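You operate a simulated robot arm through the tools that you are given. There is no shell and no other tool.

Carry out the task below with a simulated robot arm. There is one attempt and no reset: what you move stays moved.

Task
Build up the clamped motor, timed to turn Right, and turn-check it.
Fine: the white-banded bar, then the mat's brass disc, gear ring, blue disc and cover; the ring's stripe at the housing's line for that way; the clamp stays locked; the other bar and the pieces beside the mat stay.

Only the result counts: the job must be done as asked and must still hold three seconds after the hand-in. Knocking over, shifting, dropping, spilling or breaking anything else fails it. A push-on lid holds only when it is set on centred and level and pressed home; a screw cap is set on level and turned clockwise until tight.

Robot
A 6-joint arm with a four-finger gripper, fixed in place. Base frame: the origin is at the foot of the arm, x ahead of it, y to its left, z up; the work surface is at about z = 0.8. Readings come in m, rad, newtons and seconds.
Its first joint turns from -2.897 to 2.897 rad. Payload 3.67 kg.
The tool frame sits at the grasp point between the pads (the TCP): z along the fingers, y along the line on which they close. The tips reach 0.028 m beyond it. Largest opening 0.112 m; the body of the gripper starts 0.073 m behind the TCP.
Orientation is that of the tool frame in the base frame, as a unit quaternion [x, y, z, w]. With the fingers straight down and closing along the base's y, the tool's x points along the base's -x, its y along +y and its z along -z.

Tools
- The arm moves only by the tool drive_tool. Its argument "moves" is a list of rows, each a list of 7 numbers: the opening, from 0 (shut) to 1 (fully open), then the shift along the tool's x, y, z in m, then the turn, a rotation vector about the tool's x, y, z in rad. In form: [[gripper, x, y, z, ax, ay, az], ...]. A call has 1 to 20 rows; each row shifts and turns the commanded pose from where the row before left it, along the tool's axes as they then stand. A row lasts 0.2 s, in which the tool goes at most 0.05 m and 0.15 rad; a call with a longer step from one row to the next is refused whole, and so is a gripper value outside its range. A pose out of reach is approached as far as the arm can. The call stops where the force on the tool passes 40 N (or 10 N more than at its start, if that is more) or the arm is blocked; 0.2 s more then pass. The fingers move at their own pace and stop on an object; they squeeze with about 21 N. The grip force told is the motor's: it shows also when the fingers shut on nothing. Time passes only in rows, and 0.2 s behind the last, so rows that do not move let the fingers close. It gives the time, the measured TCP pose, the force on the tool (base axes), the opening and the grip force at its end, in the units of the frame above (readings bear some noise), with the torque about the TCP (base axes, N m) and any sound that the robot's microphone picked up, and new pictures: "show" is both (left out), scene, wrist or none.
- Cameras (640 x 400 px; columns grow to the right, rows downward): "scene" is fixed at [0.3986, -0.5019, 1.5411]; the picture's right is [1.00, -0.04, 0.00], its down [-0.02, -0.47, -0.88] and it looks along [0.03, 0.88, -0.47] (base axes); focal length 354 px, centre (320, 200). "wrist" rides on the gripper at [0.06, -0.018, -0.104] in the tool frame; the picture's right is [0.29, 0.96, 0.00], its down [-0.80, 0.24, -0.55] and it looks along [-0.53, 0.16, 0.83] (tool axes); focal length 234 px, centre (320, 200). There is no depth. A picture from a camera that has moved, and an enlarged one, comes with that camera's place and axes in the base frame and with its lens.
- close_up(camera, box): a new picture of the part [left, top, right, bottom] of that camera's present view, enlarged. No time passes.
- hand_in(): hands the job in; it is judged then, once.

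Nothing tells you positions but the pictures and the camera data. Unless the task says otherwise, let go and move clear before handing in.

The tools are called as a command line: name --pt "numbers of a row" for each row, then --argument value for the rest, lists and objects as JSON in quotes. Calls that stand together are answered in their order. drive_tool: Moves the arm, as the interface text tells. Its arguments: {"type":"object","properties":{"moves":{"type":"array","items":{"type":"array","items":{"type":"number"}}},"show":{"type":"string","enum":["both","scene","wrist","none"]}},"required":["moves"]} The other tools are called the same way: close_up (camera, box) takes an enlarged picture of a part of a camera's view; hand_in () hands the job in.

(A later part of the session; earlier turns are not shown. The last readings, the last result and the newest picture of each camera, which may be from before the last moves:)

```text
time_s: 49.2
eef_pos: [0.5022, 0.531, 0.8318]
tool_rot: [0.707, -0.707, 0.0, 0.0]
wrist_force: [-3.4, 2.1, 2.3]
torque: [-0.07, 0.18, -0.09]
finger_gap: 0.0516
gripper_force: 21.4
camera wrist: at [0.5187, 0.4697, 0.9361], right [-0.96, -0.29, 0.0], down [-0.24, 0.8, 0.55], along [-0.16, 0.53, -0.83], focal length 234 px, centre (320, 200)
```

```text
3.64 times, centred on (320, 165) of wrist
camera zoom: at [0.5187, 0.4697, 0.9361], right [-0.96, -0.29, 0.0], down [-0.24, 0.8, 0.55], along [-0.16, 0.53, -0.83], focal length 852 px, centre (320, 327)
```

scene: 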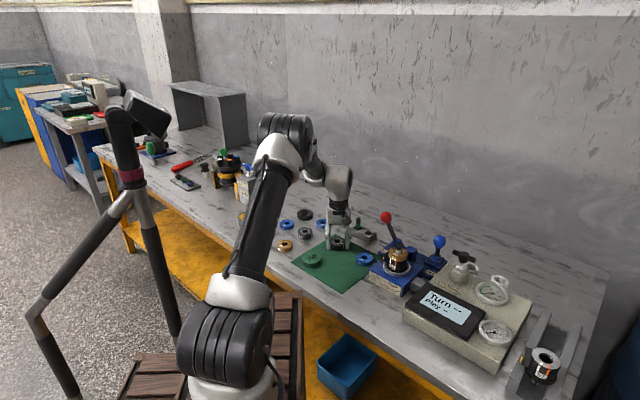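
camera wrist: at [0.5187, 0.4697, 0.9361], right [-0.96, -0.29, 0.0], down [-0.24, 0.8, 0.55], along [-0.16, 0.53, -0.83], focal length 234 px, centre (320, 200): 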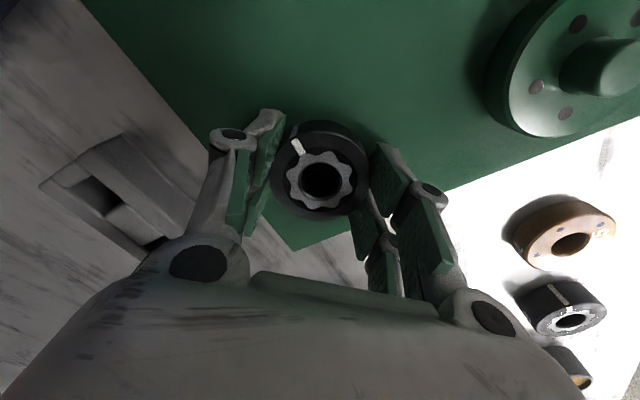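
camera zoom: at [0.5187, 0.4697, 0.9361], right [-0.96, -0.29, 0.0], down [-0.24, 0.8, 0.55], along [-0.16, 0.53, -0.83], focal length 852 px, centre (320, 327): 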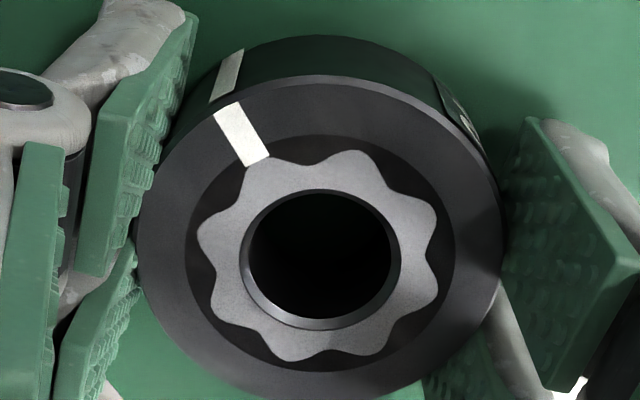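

Gripped. Measured in the grip the stripe sits near 314.5–317°, so I need about 107–109° clockwise. Lifting, carrying over the bar and turning, then I'll check stripe against line.

drive_tool --pt "0.3 0 0 -0.03 0 0 0" --pt "0.3 0 0 -0.05 0 0 0" --pt "0.3 0 0 -0.05 0 0 0" --pt "0.3 0 0 -0.05 0 0 0" --pt "0.3 0 0 -0.02 0 0 0" --pt "0.3 0.0292 -0.02777 0 0 0 0" --pt "0.3 0.0292 -0.02777 0 0 0 0" --pt "0.3 0.0292 -0.02777 0 0 0 0" --pt "0.3 0.0292 -0.02777 0 0 0 0" --pt "0.3 0.0292 -0.02777 0 0 0 0" --pt "0.3 0.0292 -0.02775 0 0 0 0" --pt "0.3 0 0 0 0 0 0" --show "none"

drive_tool --pt "0.3 0 0 0 0 0 0.1446" --pt "0.3 0 0 0 0 0 0.1446" --pt "0.3 0 0 0 0 0 0.1446" --pt "0.3 0 0 0 0 0 0.1446" --pt "0.3 0 0 0 0 0 0.1446" --pt "0.3 0 0 0 0 0 0.1446" --pt "0.3 0 0 0 0 0 0.1446" --pt "0.3 0 0 0 0 0 0.1446" --pt "0.3 0 0 0 0 0 0.1446" --pt "0.3 0 0 0 0 0 0.1446" --pt "0.3 0 0 0 0 0 0.1446" --pt "0.3 0 0 0 0 0 0.1446" --pt "0.3 0 0 0 0 0 0.1446" --pt "0.3 0 0 0.02 0 0 0" --pt "0.3 0 0 0.02 0 0 0" --pt "0.3 0 0 0 0 0 0"

close_up --camera "wrist" --box '[270, 80, 370, 220]'

close_up --camera "scene" --box '[380, 215, 425, 275]'

```text
time_s: 51.8
eef_pos: [0.6675, 0.3558, 1.0313]
tool_rot: [0.707, -0.707, 0.0, 0.0]
wrist_force: [0.2, -0.2, -3.5]
torque: [0.03, 0.0, -0.02]
finger_gap: 0.0517
gripper_force: 21.3
```

```text
time_s: 55.2
eef_pos: [0.6676, 0.3565, 0.9932]
tool_rot: [0.154, 0.988, 0.0, 0.0]
wrist_force: [-0.4, -0.4, -3.7]
torque: [0.02, 0.01, 0.01]
finger_gap: 0.0513
gripper_force: 21.2
camera wrist: at [0.6057, 0.3556, 1.0961], right [0.02, 1.0, 0.0], down [0.83, -0.01, 0.55], along [0.55, -0.01, -0.83], focal length 234 px, centre (320, 200)
```

scene: 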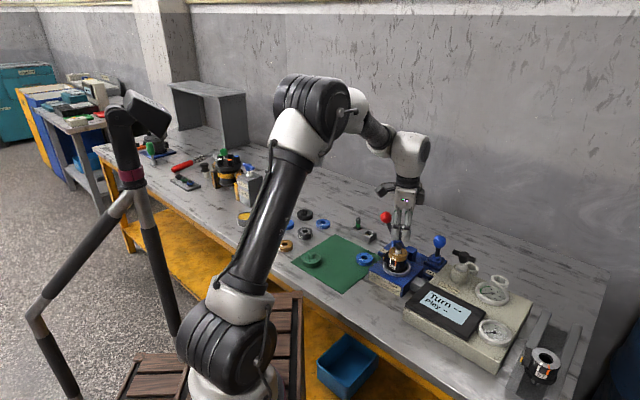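
wrist: 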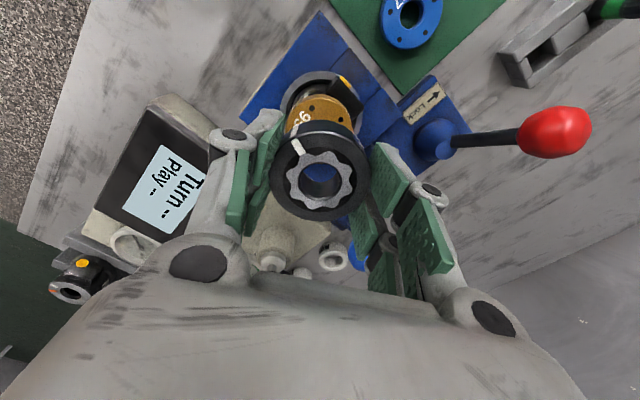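

```text
2.86 times, centred on (320, 150) of wrist
camera zoom: at [0.6057, 0.3556, 1.0961], right [0.02, 1.0, 0.0], down [0.83, -0.01, 0.55], along [0.55, -0.01, -0.83], focal length 669 px, centre (320, 343)
```

zoom: 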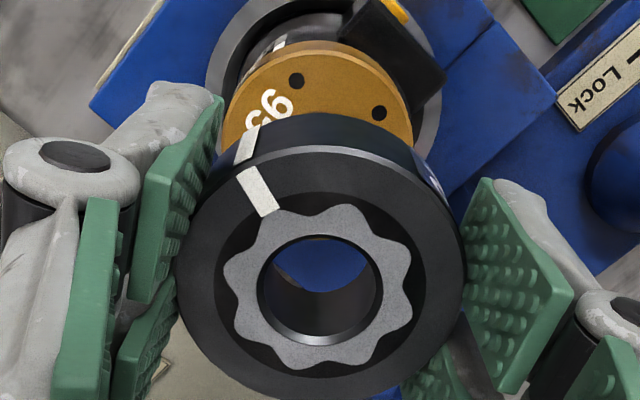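

```text
6.67 times, centred on (402, 245) of scene
camera zoom: at [0.3986, -0.5019, 1.5411], right [1.0, -0.04, 0.0], down [-0.02, -0.47, -0.88], along [0.03, 0.88, -0.47], focal length 2360 px, centre (-230, -100)
```

zoom: 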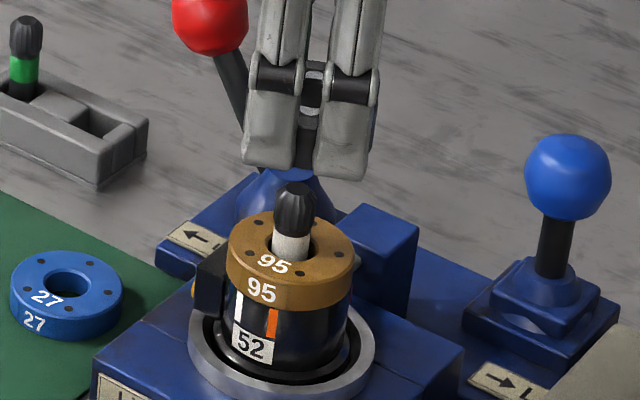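

The stripe now measures about 207° against the housing's line at 208° — good. Lowering to just above the bar tip to check through the hole.

drive_tool --pt "0.3 0 0 0.013 0 0 0" --pt "0.3 0 0 0.01 0 0 -0.01" --pt "0.3 0 0 0 0 0 0"

close_up --camera "wrist" --box '[270, 80, 370, 220]'

close_up --camera "scene" --box '[380, 215, 425, 275]'

```text
time_s: 56.0
eef_pos: [0.6691, 0.3561, 0.9687]
tool_rot: [0.148, 0.989, 0.0, 0.0]
wrist_force: [1.4, 0.1, -3.0]
torque: [0.01, 0.01, 0.05]
finger_gap: 0.0515
gripper_force: 20.8
camera wrist: at [0.6058, 0.3549, 1.0727], right [0.01, 1.0, 0.0], down [0.83, -0.01, 0.55], along [0.55, 0.0, -0.83], focal length 234 px, centre (320, 200)
```

scene: 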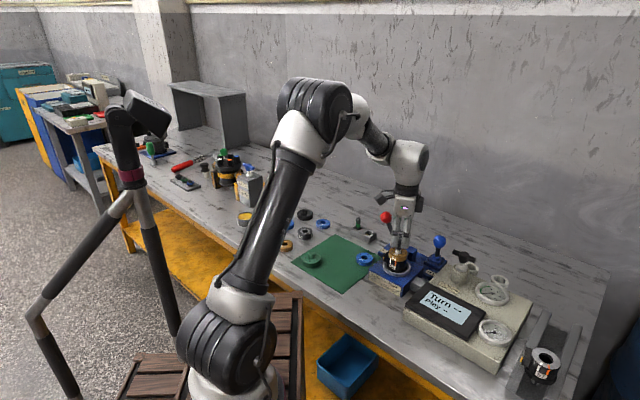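
wrist: 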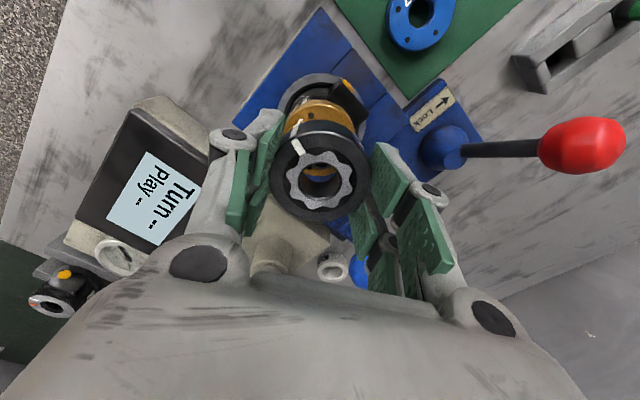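

```text
2.86 times, centred on (320, 150) of wrist
camera zoom: at [0.6058, 0.3549, 1.0727], right [0.01, 1.0, 0.0], down [0.83, -0.01, 0.55], along [0.55, 0.0, -0.83], focal length 669 px, centre (320, 343)
```

zoom: 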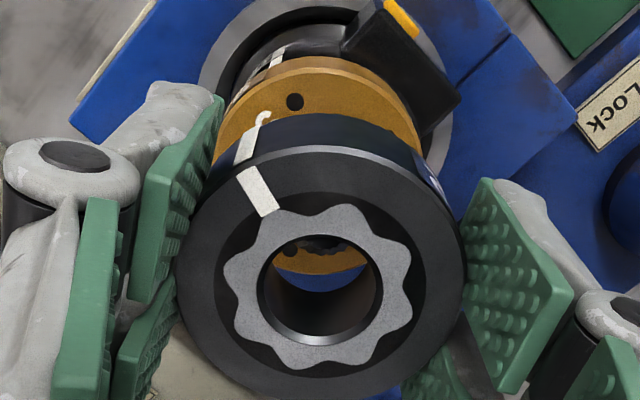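

```text
6.67 times, centred on (402, 245) of scene
camera zoom: at [0.3986, -0.5019, 1.5411], right [1.0, -0.04, 0.0], down [-0.02, -0.47, -0.88], along [0.03, 0.88, -0.47], focal length 2360 px, centre (-230, -100)
```

zoom: 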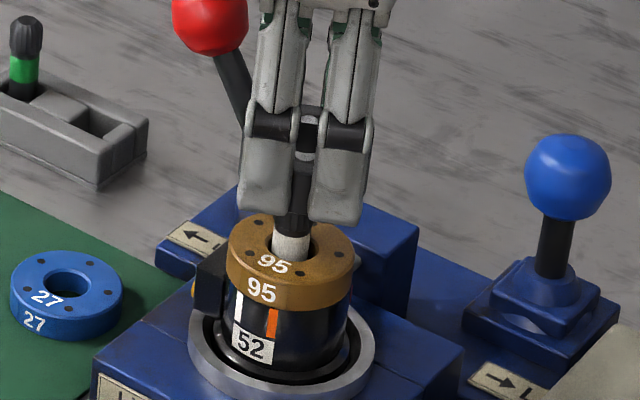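

close_up --camera "wrist" --box '[300, 150, 345, 200]'

close_up --camera "scene" --box '[385, 235, 420, 265]'

```text
8.00 times, centred on (322, 175) of wrist
camera zoom: at [0.6058, 0.3549, 1.0727], right [0.01, 1.0, 0.0], down [0.83, -0.01, 0.55], along [0.55, 0.0, -0.83], focal length 1873 px, centre (300, 400)
```

zoom: 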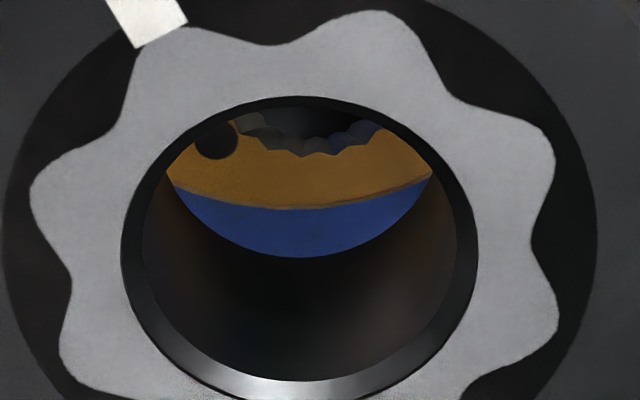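

```text
13.33 times, centred on (402, 250) of scene
camera zoom: at [0.3986, -0.5019, 1.5411], right [1.0, -0.04, 0.0], down [-0.02, -0.47, -0.88], along [0.03, 0.88, -0.47], focal length 4720 px, centre (-780, -467)
```

zoom: 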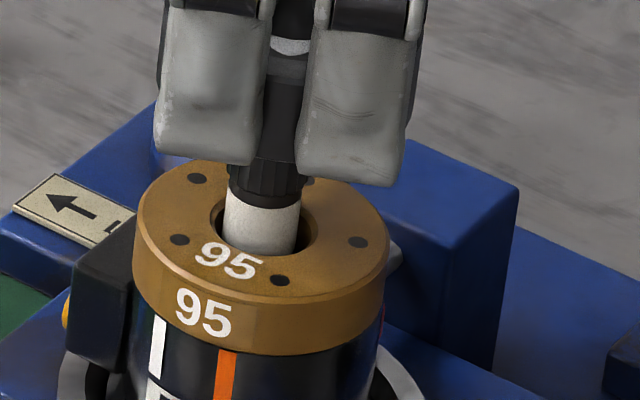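

The bar tip is inside the ring's bore within ~1 mm. Lowering the ring over the bar.

drive_tool --pt "0.3 0.0003 0 0.006 0 0 0" --pt "0.3 0 0 0.005 0 0 0" --pt "0.3 0 0 0.005 0 0 0" --pt "0.3 0 0 0.005 0 0 0" --pt "0.3 0 0 0.005 0 0 0" --pt "0.3 0 0 0.003 0 0 0" --pt "0.3 0 0 0 0 0 0"

close_up --camera "wrist" --box '[270, 80, 370, 220]'

close_up --camera "scene" --box '[380, 225, 425, 275]'

```text
time_s: 57.6
eef_pos: [0.6673, 0.3556, 0.9398]
tool_rot: [0.148, 0.989, 0.0, 0.0]
wrist_force: [0.2, 0.7, -4.4]
torque: [0.01, 0.03, 0.02]
finger_gap: 0.0518
gripper_force: 20.7
camera wrist: at [0.6051, 0.355, 1.0438], right [0.01, 1.0, 0.0], down [0.83, -0.01, 0.55], along [0.55, 0.0, -0.83], focal length 234 px, centre (320, 200)
```

scene: 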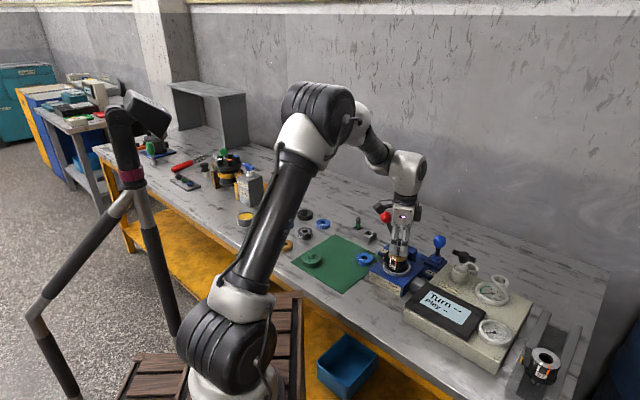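
wrist: 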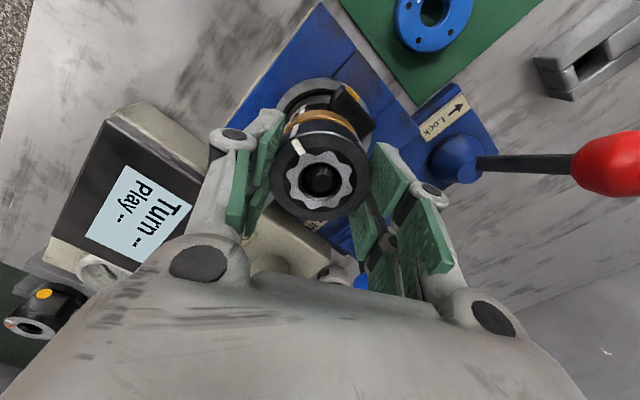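

```text
2.86 times, centred on (320, 150) of wrist
camera zoom: at [0.6051, 0.355, 1.0438], right [0.01, 1.0, 0.0], down [0.83, -0.01, 0.55], along [0.55, 0.0, -0.83], focal length 669 px, centre (320, 343)
```

zoom: 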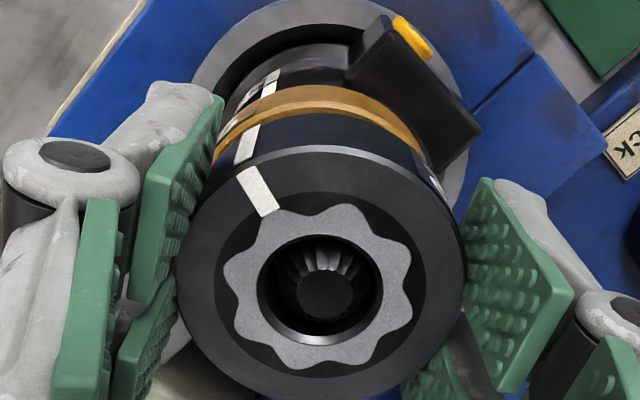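

```text
8.00 times, centred on (402, 250) of scene
camera zoom: at [0.3986, -0.5019, 1.5411], right [1.0, -0.04, 0.0], down [-0.02, -0.47, -0.88], along [0.03, 0.88, -0.47], focal length 2832 px, centre (-340, -200)
```

zoom: 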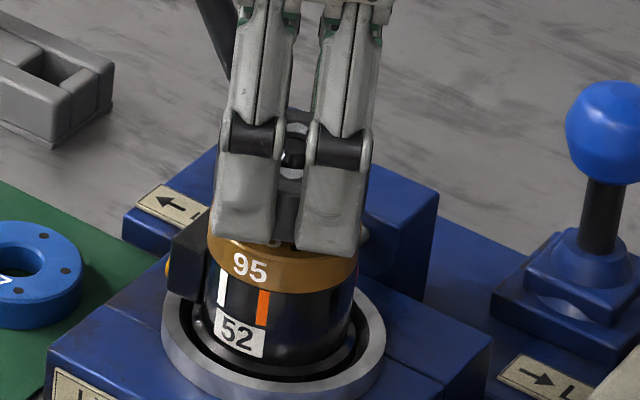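

The stripe lines up with the white line. Lowering the last few millimetres to contact.

drive_tool --pt "0.3 0 0 0.002 0 0 0" --pt "0.3 0 0 0.0015 0 0 0" --pt "0.3 0 0 0.001 0 0 0" --pt "0.3 0 0 0 0 0 0" --show "none"

```text
time_s: 58.6
eef_pos: [0.6675, 0.3552, 0.9362]
tool_rot: [0.149, 0.989, 0.0, 0.0]
wrist_force: [0.3, -0.3, -2.9]
torque: [-0.03, 0.01, -0.04]
finger_gap: 0.0515
gripper_force: 21.4
```

drive_tool --pt "0.3 0 0 0.001 0 0 0" --pt "0.3 0 0 0.001 0 0 0" --pt "0.3 0 0 0.0005 0 0 0" --pt "0.3 0 0 0 0 0 0" --show "none"

```text
time_s: 59.6
eef_pos: [0.6678, 0.3552, 0.9333]
tool_rot: [0.149, 0.989, 0.0, 0.0]
wrist_force: [-0.3, 0.9, 1.6]
torque: [0.05, 0.1, -0.03]
finger_gap: 0.0513
gripper_force: 20.8
```

Contact just made; a slight further press, then look.

drive_tool --pt "0.3 0 0 0.0006 0 0 0" --pt "0.3 0 0 0 0 0 0" --show "wrist"

close_up --camera "wrist" --box '[270, 80, 370, 220]'

close_up --camera "scene" --box '[380, 225, 425, 275]'

```text
time_s: 60.2
eef_pos: [0.6669, 0.3564, 0.9329]
tool_rot: [0.148, 0.989, 0.001, 0.0]
wrist_force: [0.4, -0.9, 11.8]
torque: [-0.09, 0.26, 0.05]
finger_gap: 0.0515
gripper_force: 21.0
camera wrist: at [0.6051, 0.3546, 1.0371], right [0.01, 1.0, 0.0], down [0.83, -0.01, 0.55], along [0.55, 0.0, -0.83], focal length 234 px, centre (320, 200)
```

wrist: 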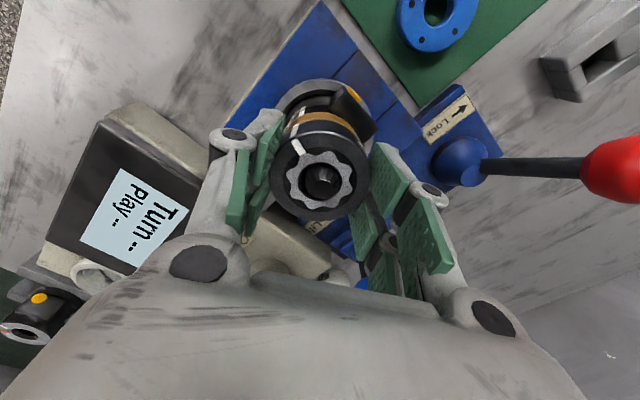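

```text
2.86 times, centred on (320, 150) of wrist
camera zoom: at [0.6051, 0.3546, 1.0371], right [0.01, 1.0, 0.0], down [0.83, -0.01, 0.55], along [0.55, 0.0, -0.83], focal length 669 px, centre (320, 343)
```

zoom: 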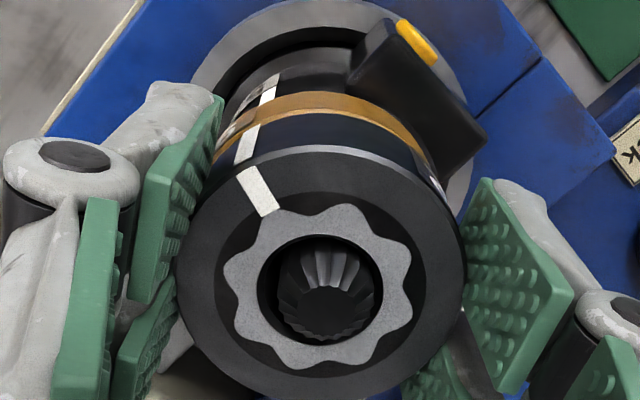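

```text
8.00 times, centred on (402, 250) of scene
camera zoom: at [0.3986, -0.5019, 1.5411], right [1.0, -0.04, 0.0], down [-0.02, -0.47, -0.88], along [0.03, 0.88, -0.47], focal length 2832 px, centre (-340, -200)
```

zoom: 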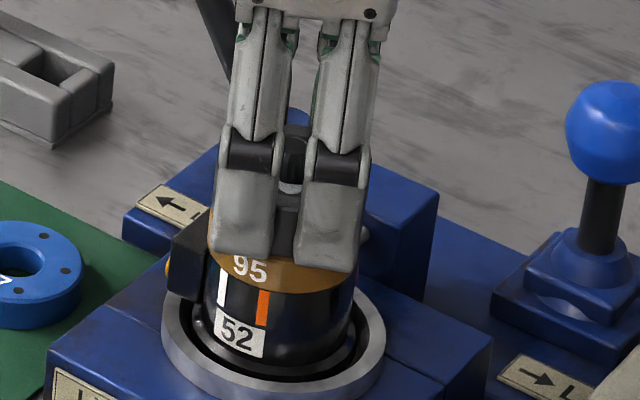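

The ring is seated with its stripe on the white line. Releasing and rising.

drive_tool --pt "0.52 0 0 0 0 0 0" --pt "0.65 0 0 0 0 0 0" --pt "0.65 0 0 -0.01 0 0 0" --pt "0.65 0 0 -0.03 0 0 0" --pt "0.8 0 0 -0.03 0 0 0" --pt "1 0 0 -0.03 0 0 0" --pt "1 0 0 0 0 0 0"

close_up --camera "scene" --box '[380, 230, 420, 280]'

close_up --camera "wrist" --box '[280, 70, 370, 160]'

```text
time_s: 61.8
eef_pos: [0.6668, 0.3557, 1.0319]
tool_rot: [0.148, 0.989, 0.0, 0.0]
wrist_force: [-0.7, -0.3, -0.4]
torque: [-0.03, 0.02, -0.01]
finger_gap: 0.1121
gripper_force: 0.2
camera wrist: at [0.605, 0.3548, 1.1369], right [0.01, 1.0, 0.0], down [0.83, -0.01, 0.55], along [0.55, 0.0, -0.83], focal length 234 px, centre (320, 200)
```

scene: 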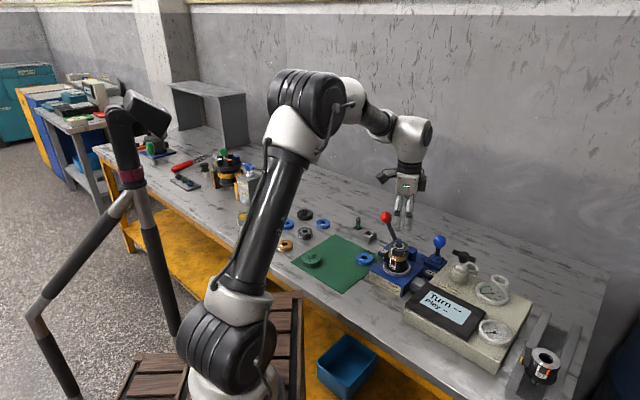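
wrist: 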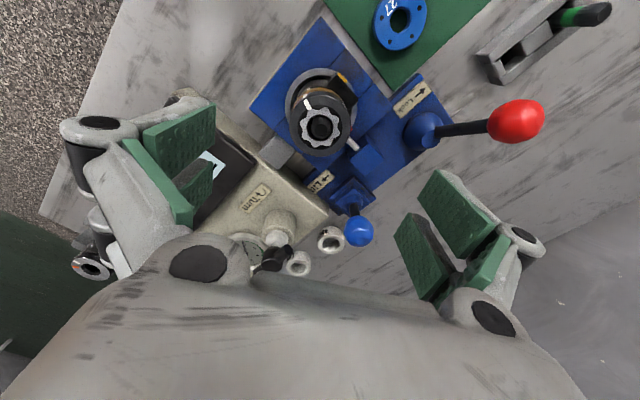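

```text
8.00 times, centred on (400, 255) of scene
camera zoom: at [0.3986, -0.5019, 1.5411], right [1.0, -0.04, 0.0], down [-0.02, -0.47, -0.88], along [0.03, 0.88, -0.47], focal length 2832 px, centre (-320, -240)
```

zoom: 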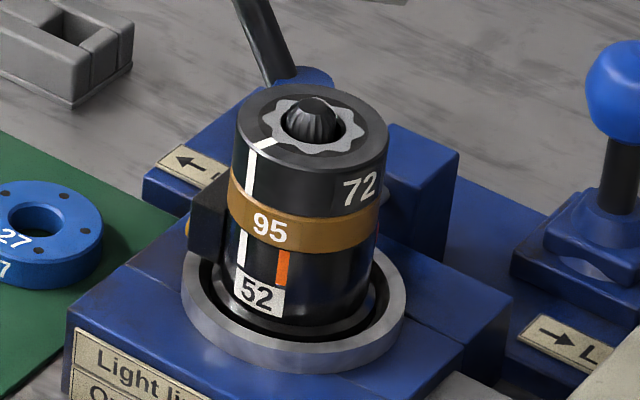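

```text
4.44 times, centred on (325, 115) of wrist
camera zoom: at [0.605, 0.3548, 1.1369], right [0.01, 1.0, 0.0], down [0.83, -0.01, 0.55], along [0.55, 0.0, -0.83], focal length 1041 px, centre (298, 578)
```

zoom: 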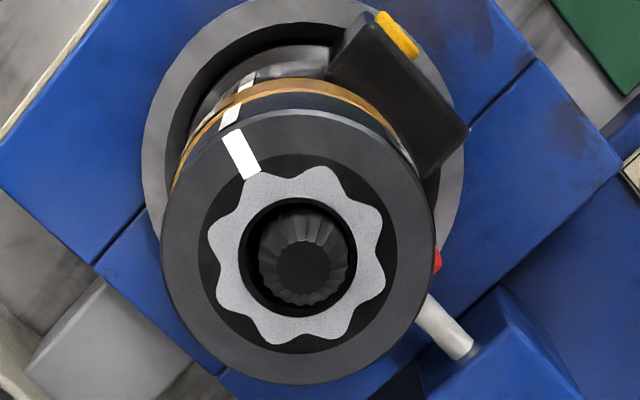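

The ring sits right, stripe aligned with the white line. Next the blue disc 27 near (0.582, 0.444); it's close to the clamp, so I'll look from above first.

drive_tool --pt "1 0 0 0 0 0 -0.149" --pt "1 0 0 0 0 0 -0.1493" --pt "1 0.02847 0.0293 0 0 0 0" --pt "1 0.02847 0.0293 0 0 0 0" --pt "1 0.02847 0.0293 0 0 0 0" --pt "1 0 0 0.04 0 0 0" --pt "1 0 0 0.04 0 0 0" --pt "1 0 0 0 0 0 0"

close_up --camera "wrist" --box '[240, 60, 400, 200]'

close_up --camera "scene" --box '[330, 190, 420, 290]'

```text
time_s: 63.6
eef_pos: [0.5818, 0.4441, 0.9521]
tool_rot: [0.0, 1.0, 0.0, 0.0]
wrist_force: [0.0, 0.6, 0.0]
torque: [0.01, -0.03, 0.0]
finger_gap: 0.1122
gripper_force: 0.0
camera wrist: at [0.5226, 0.4247, 1.0565], right [-0.29, 0.96, 0.0], down [0.8, 0.24, 0.55], along [0.53, 0.16, -0.83], focal length 234 px, centre (320, 200)
```

scene: 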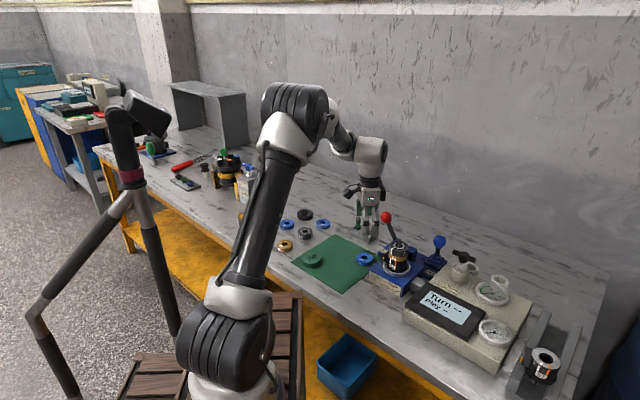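
wrist: 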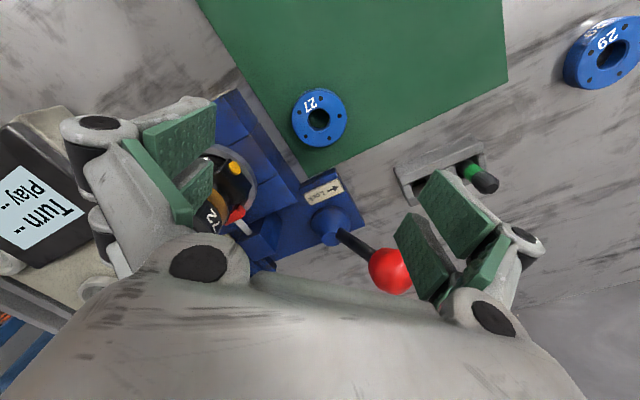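

```text
2.86 times, centred on (320, 130) of wrist
camera zoom: at [0.5226, 0.4247, 1.0565], right [-0.29, 0.96, 0.0], down [0.8, 0.24, 0.55], along [0.53, 0.16, -0.83], focal length 669 px, centre (320, 400)
```

zoom: 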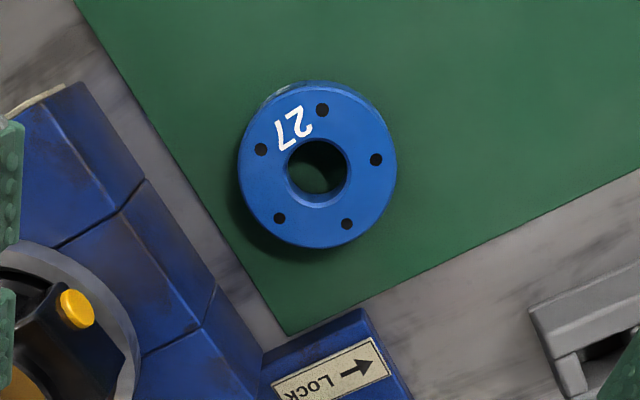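

```text
4.00 times, centred on (375, 240) of scene
camera zoom: at [0.3986, -0.5019, 1.5411], right [1.0, -0.04, 0.0], down [-0.02, -0.47, -0.88], along [0.03, 0.88, -0.47], focal length 1416 px, centre (100, 40)
```

zoom: 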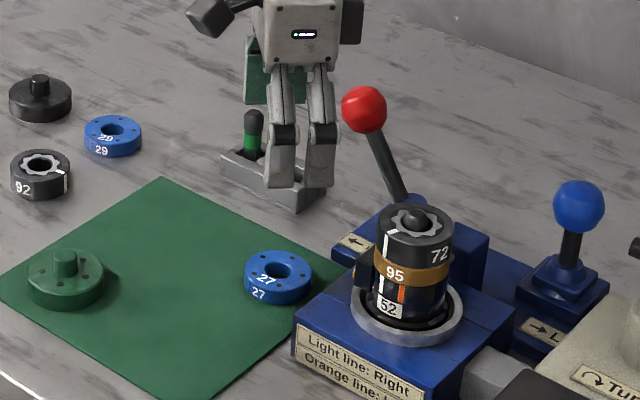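

The blue disc is at about (0.5836, 0.4424), only ~12 mm from the clamp block. I'll close along a direction parallel to the block's edge, with the fingers only partly open.

drive_tool --pt "1 -0.0018 -0.0014 0 0 0 0" --pt "0.72 0 0 0 0 0 0.1309" --pt "0.72 0 0 0 0 0 0.1309" --pt "0.72 0 0 0 0 0 0.1309" --pt "0.72 0 0 0 0 0 0.1309" --pt "0.72 0 0 0.04 0 0 0" --pt "0.72 0 0 0.03 0 0 0" --pt "0.72 0 0 0 0 0 0"

close_up --camera "wrist" --box '[200, 80, 440, 280]'

close_up --camera "scene" --box '[330, 200, 420, 300]'

```text
time_s: 65.4
eef_pos: [0.5826, 0.4427, 0.8827]
tool_rot: [0.259, 0.966, 0.0, 0.001]
wrist_force: [0.5, 0.1, -0.9]
torque: [-0.02, 0.02, 0.0]
finger_gap: 0.0805
gripper_force: 0.1
camera wrist: at [0.5225, 0.4558, 0.9864], right [0.23, 0.97, 0.0], down [0.81, -0.19, 0.55], along [0.54, -0.13, -0.83], focal length 234 px, centre (320, 200)
```

scene: 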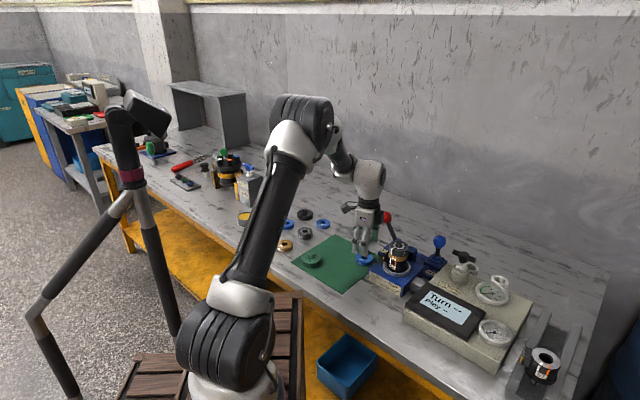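
wrist: 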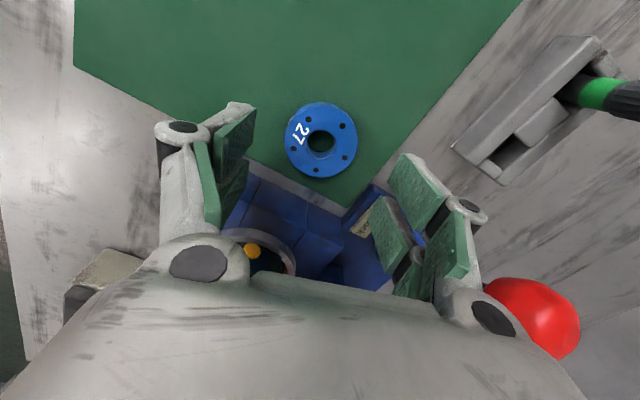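

```text
2.00 times, centred on (320, 180) of wrist
camera zoom: at [0.5225, 0.4558, 0.9864], right [0.23, 0.97, 0.0], down [0.81, -0.19, 0.55], along [0.54, -0.13, -0.83], focal length 468 px, centre (320, 240)
```

zoom: 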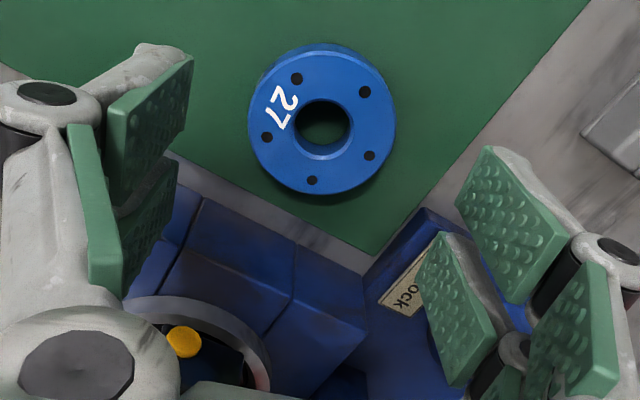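

```text
4.00 times, centred on (375, 250) of scene
camera zoom: at [0.3986, -0.5019, 1.5411], right [1.0, -0.04, 0.0], down [-0.02, -0.47, -0.88], along [0.03, 0.88, -0.47], focal length 1416 px, centre (100, 0)
```

zoom: 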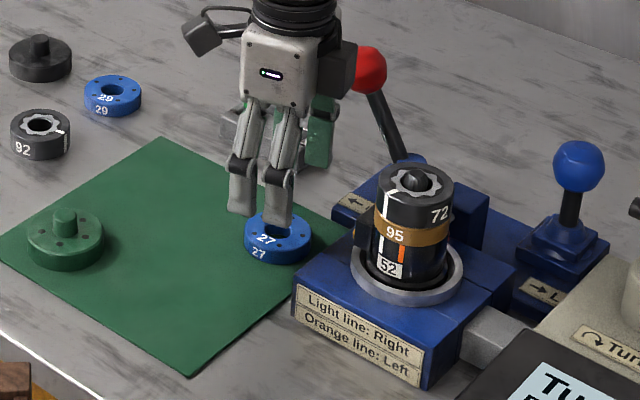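

Clear of the clamp and levers. Descending and gripping the blue disc.

drive_tool --pt "0.72 0 0 0.025 0 0 0" --pt "0.72 0 0 0.015 0 0 0" --pt "0.72 0 0 0.0064 0 0 0" --pt "0.72 0 0 0 0 0 0" --pt "0.3 0 0 0 0 0 0" --pt "0.3 0 0 0 0 0 0" --pt "0.3 0 0 0 0 0 0"

close_up --camera "wrist" --box '[260, 110, 380, 230]'

close_up --camera "scene" --box '[330, 210, 420, 310]'

```text
time_s: 67.0
eef_pos: [0.5838, 0.4423, 0.8367]
tool_rot: [0.26, 0.966, 0.0, -0.001]
wrist_force: [0.2, 1.1, 1.0]
torque: [0.08, -0.07, 0.02]
finger_gap: 0.0544
gripper_force: 21.3
camera wrist: at [0.5226, 0.4556, 0.9396], right [0.23, 0.97, 0.0], down [0.81, -0.19, 0.55], along [0.54, -0.13, -0.83], focal length 234 px, centre (320, 200)
```

scene: 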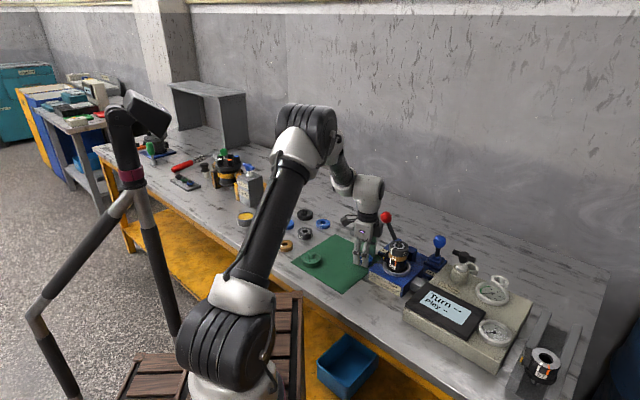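
wrist: 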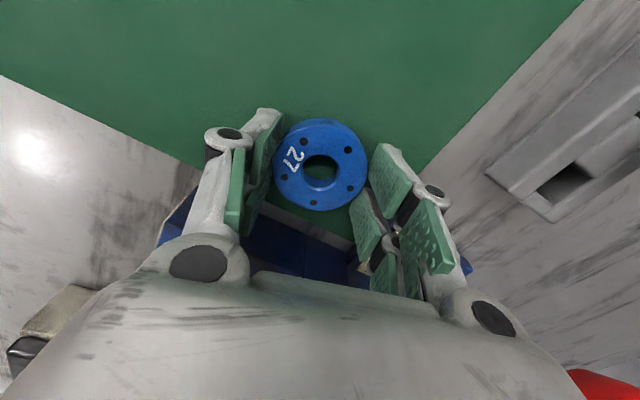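

```text
3.33 times, centred on (320, 170) of wrist
camera zoom: at [0.5226, 0.4556, 0.9396], right [0.23, 0.97, 0.0], down [0.81, -0.19, 0.55], along [0.54, -0.13, -0.83], focal length 781 px, centre (320, 300)
```

zoom: 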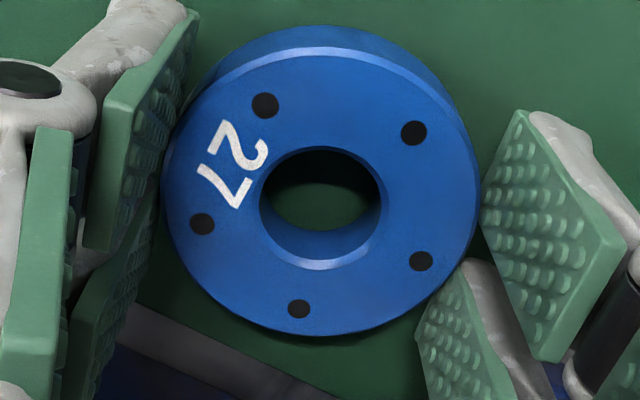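

```text
4.00 times, centred on (375, 260) of scene
camera zoom: at [0.3986, -0.5019, 1.5411], right [1.0, -0.04, 0.0], down [-0.02, -0.47, -0.88], along [0.03, 0.88, -0.47], focal length 1416 px, centre (100, -40)
```

zoom: 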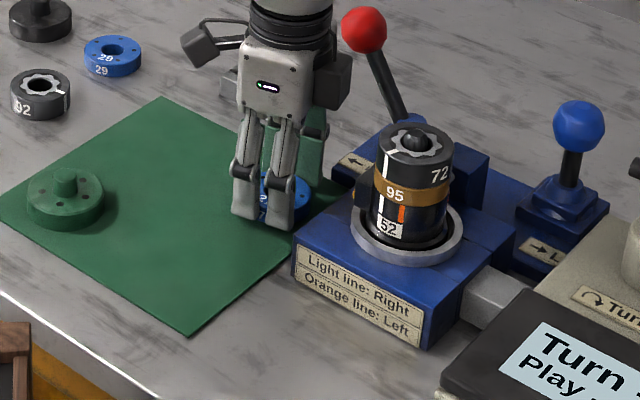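

Gripped and centred. Lifting straight up, then over the stack.

drive_tool --pt "0.3 0 0 -0.026 0 0 0" --pt "0.3 0 0 -0.05 0 0 0" --pt "0.3 0 0 -0.05 0 0 0" --pt "0.3 0 0 -0.05 0 0 0" --pt "0.3 -0.03865 -0.011 0 0 0 0" --pt "0.3 -0.03865 -0.011 0 0 0 0" --pt "0.3 -0.03865 -0.011 0 0 0 0" --pt "0.3 0 0 0 0 0 0" --pt "0.3 0 0 0.02 0 0 0" --pt "0.3 0 0 0.013 0 0 0" --pt "0.3 0 0 0 0 0 0"

close_up --camera "wrist" --box '[260, 90, 380, 230]'

close_up --camera "scene" --box '[380, 215, 425, 275]'

```text
time_s: 69.4
eef_pos: [0.6672, 0.3559, 0.9792]
tool_rot: [0.259, 0.966, 0.001, 0.0]
wrist_force: [-0.3, 0.7, -2.1]
torque: [0.01, -0.01, -0.02]
finger_gap: 0.0544
gripper_force: 21.2
camera wrist: at [0.6066, 0.3686, 1.0826], right [0.23, 0.97, 0.0], down [0.81, -0.19, 0.55], along [0.54, -0.13, -0.83], focal length 234 px, centre (320, 200)
```

scene: 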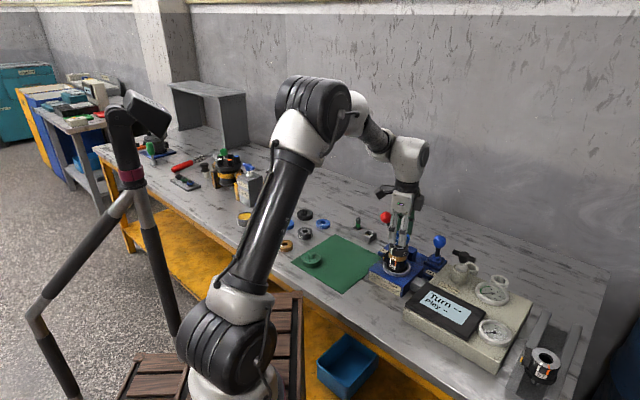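
wrist: 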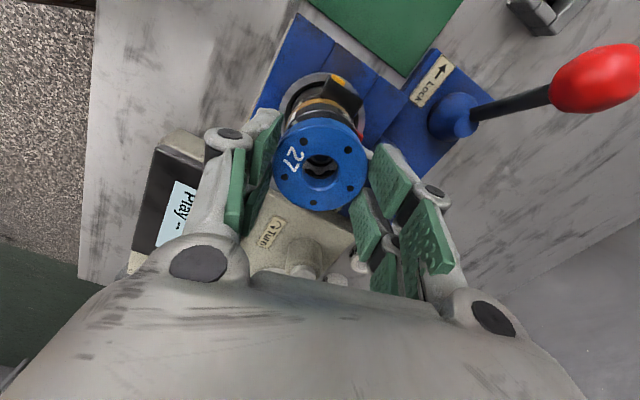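

```text
2.86 times, centred on (320, 160) of wrist
camera zoom: at [0.6066, 0.3686, 1.0826], right [0.23, 0.97, 0.0], down [0.81, -0.19, 0.55], along [0.54, -0.13, -0.83], focal length 669 px, centre (320, 314)
```

zoom: 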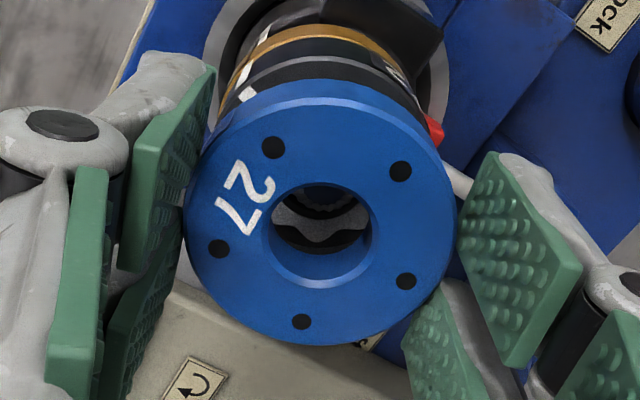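

```text
6.67 times, centred on (402, 245) of scene
camera zoom: at [0.3986, -0.5019, 1.5411], right [1.0, -0.04, 0.0], down [-0.02, -0.47, -0.88], along [0.03, 0.88, -0.47], focal length 2360 px, centre (-230, -100)
```

zoom: 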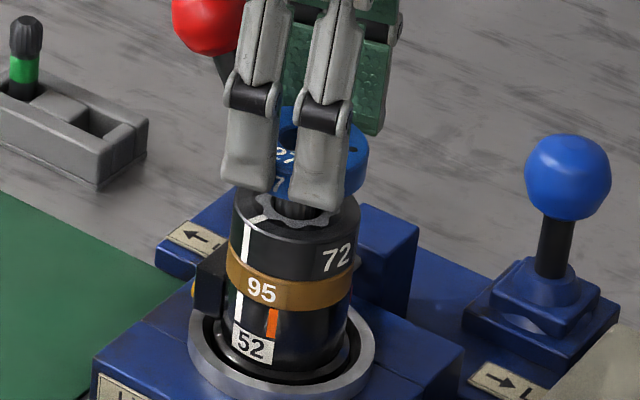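

Aligned above the ring. Lowering towards contact.

drive_tool --pt "0.3 0 0 0.005 0 0 0" --pt "0.3 0 0 0.005 0 0 0" --pt "0.3 0 0 0.004 0 0 0" --pt "0.3 0 0 0.002 0 0 0" --pt "0.3 0 0 0 0 0 0" --show "none"

```text
time_s: 70.6
eef_pos: [0.6667, 0.3558, 0.9643]
tool_rot: [0.258, 0.966, 0.0, 0.0]
wrist_force: [-0.8, 0.5, -1.3]
torque: [0.03, -0.01, 0.0]
finger_gap: 0.0541
gripper_force: 21.1
```

drive_tool --pt "0.3 0 0 0.001 0 0 0" --pt "0.3 0 0 0.001 0 0 0" --pt "0.3 0 0 0.001 0 0 0" --pt "0.3 0 0 0 0 0 0" --show "none"

```text
time_s: 71.6
eef_pos: [0.6669, 0.3554, 0.9606]
tool_rot: [0.259, 0.966, 0.0, 0.001]
wrist_force: [-0.5, -0.4, -1.8]
torque: [-0.02, -0.02, -0.01]
finger_gap: 0.0541
gripper_force: 21.2
```

drive_tool --pt "0.3 0 0 0.001 0 0 0" --pt "0.3 0 0 0.001 0 0 0" --pt "0.3 0 0 0 0 0 0" --show "none"

```text
time_s: 72.4
eef_pos: [0.6671, 0.3555, 0.9599]
tool_rot: [0.259, 0.966, 0.001, 0.001]
wrist_force: [-1.3, -1.7, 7.1]
torque: [0.16, 0.09, 0.03]
finger_gap: 0.0545
gripper_force: 21.0
```

Contact reached. Checking it before letting go.

drive_tool --pt "0.3 0 0 0.0005 0 0 0" --pt "0.3 0 0 0 0 0 0" --show "none"

close_up --camera "wrist" --box '[260, 90, 380, 230]'

close_up --camera "scene" --box '[380, 225, 425, 275]'

```text
time_s: 73.0
eef_pos: [0.6652, 0.3557, 0.9589]
tool_rot: [0.259, 0.966, 0.001, 0.001]
wrist_force: [-2.5, -0.6, 15.7]
torque: [-0.08, 0.08, 0.13]
finger_gap: 0.0545
gripper_force: 21.0
```

```text
2.86 times, centred on (320, 160) of wrist
camera zoom: at [0.6065, 0.3685, 1.0621], right [0.23, 0.97, 0.0], down [0.81, -0.19, 0.55], along [0.54, -0.13, -0.83], focal length 669 px, centre (320, 314)
```

zoom: 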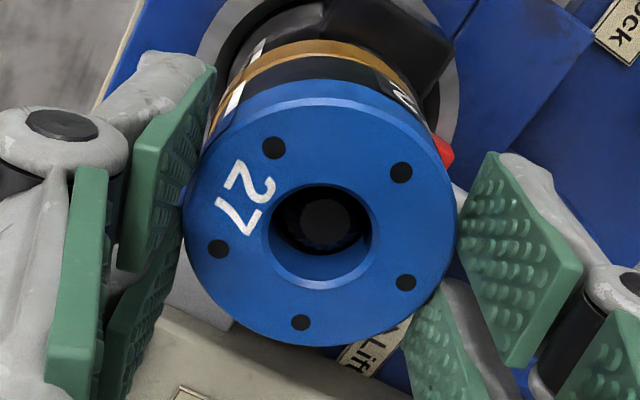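

```text
8.00 times, centred on (402, 250) of scene
camera zoom: at [0.3986, -0.5019, 1.5411], right [1.0, -0.04, 0.0], down [-0.02, -0.47, -0.88], along [0.03, 0.88, -0.47], focal length 2832 px, centre (-340, -200)
```

zoom: 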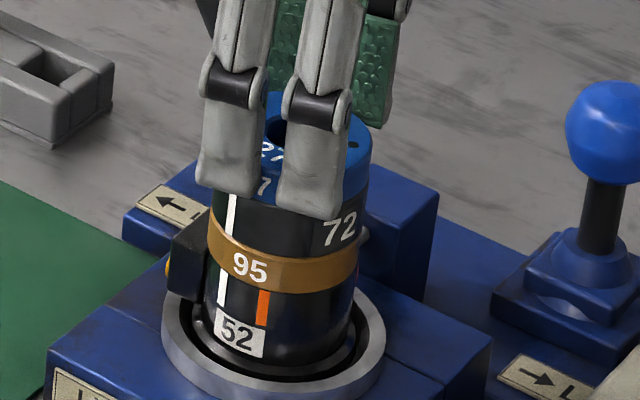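

Seated flush on the ring. Releasing and rising.

drive_tool --pt "0.55 0 0 0 0 0 0" --pt "0.65 0 0 0 0 0 0" --pt "0.65 0 0 -0.01 0 0 0" --pt "0.65 0 0 -0.03 0 0 0" --pt "0.8 0 0 -0.03 0 0 0" --pt "1 0 0 -0.03 0 0 0" --pt "1 0 0 0 0 0 0"

close_up --camera "scene" --box '[380, 230, 420, 280]'

close_up --camera "wrist" --box '[280, 70, 370, 160]'

```text
time_s: 74.6
eef_pos: [0.6672, 0.3565, 1.0579]
tool_rot: [0.259, 0.966, 0.0, 0.0]
wrist_force: [-0.3, 0.4, 0.2]
torque: [0.0, -0.03, -0.02]
finger_gap: 0.1122
gripper_force: 0.1
camera wrist: at [0.6073, 0.3691, 1.1617], right [0.23, 0.97, 0.0], down [0.81, -0.19, 0.55], along [0.54, -0.13, -0.83], focal length 234 px, centre (320, 200)
```

scene: 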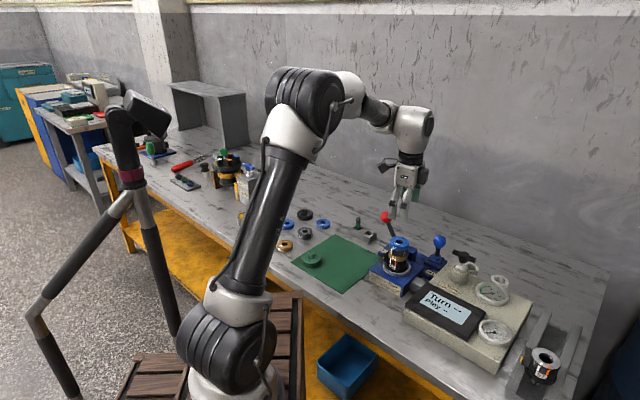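
wrist: 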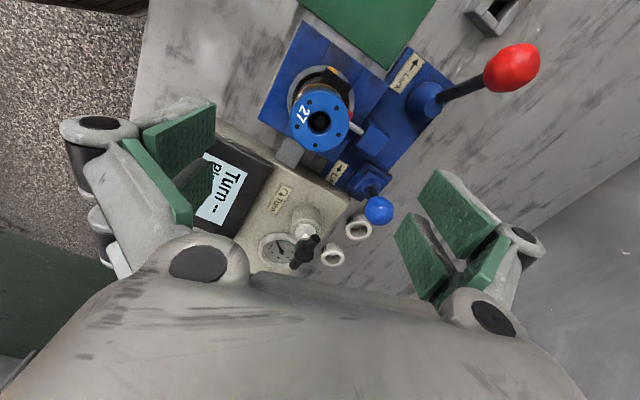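

```text
8.00 times, centred on (400, 255) of scene
camera zoom: at [0.3986, -0.5019, 1.5411], right [1.0, -0.04, 0.0], down [-0.02, -0.47, -0.88], along [0.03, 0.88, -0.47], focal length 2832 px, centre (-320, -240)
```

zoom: 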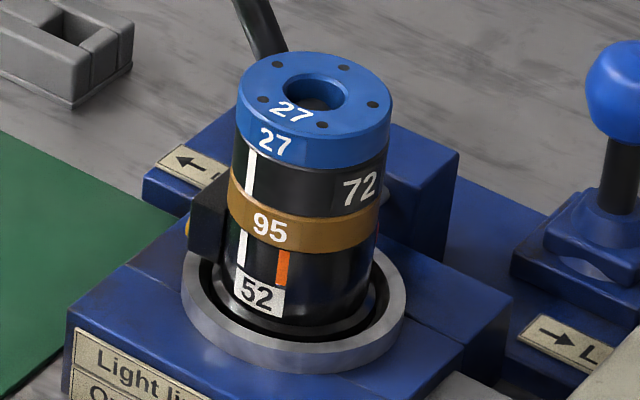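

```text
4.44 times, centred on (325, 115) of wrist
camera zoom: at [0.6073, 0.3691, 1.1617], right [0.23, 0.97, 0.0], down [0.81, -0.19, 0.55], along [0.54, -0.13, -0.83], focal length 1041 px, centre (298, 578)
```

zoom: 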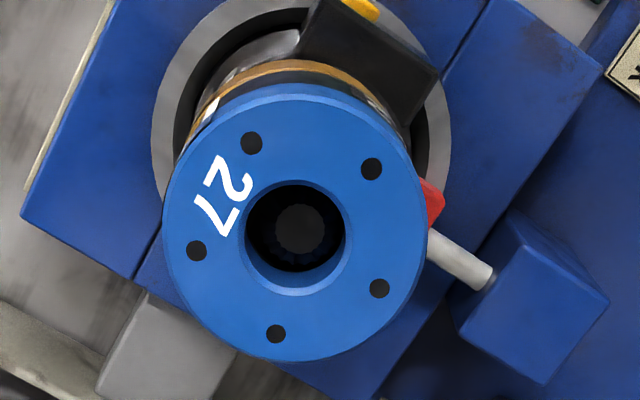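

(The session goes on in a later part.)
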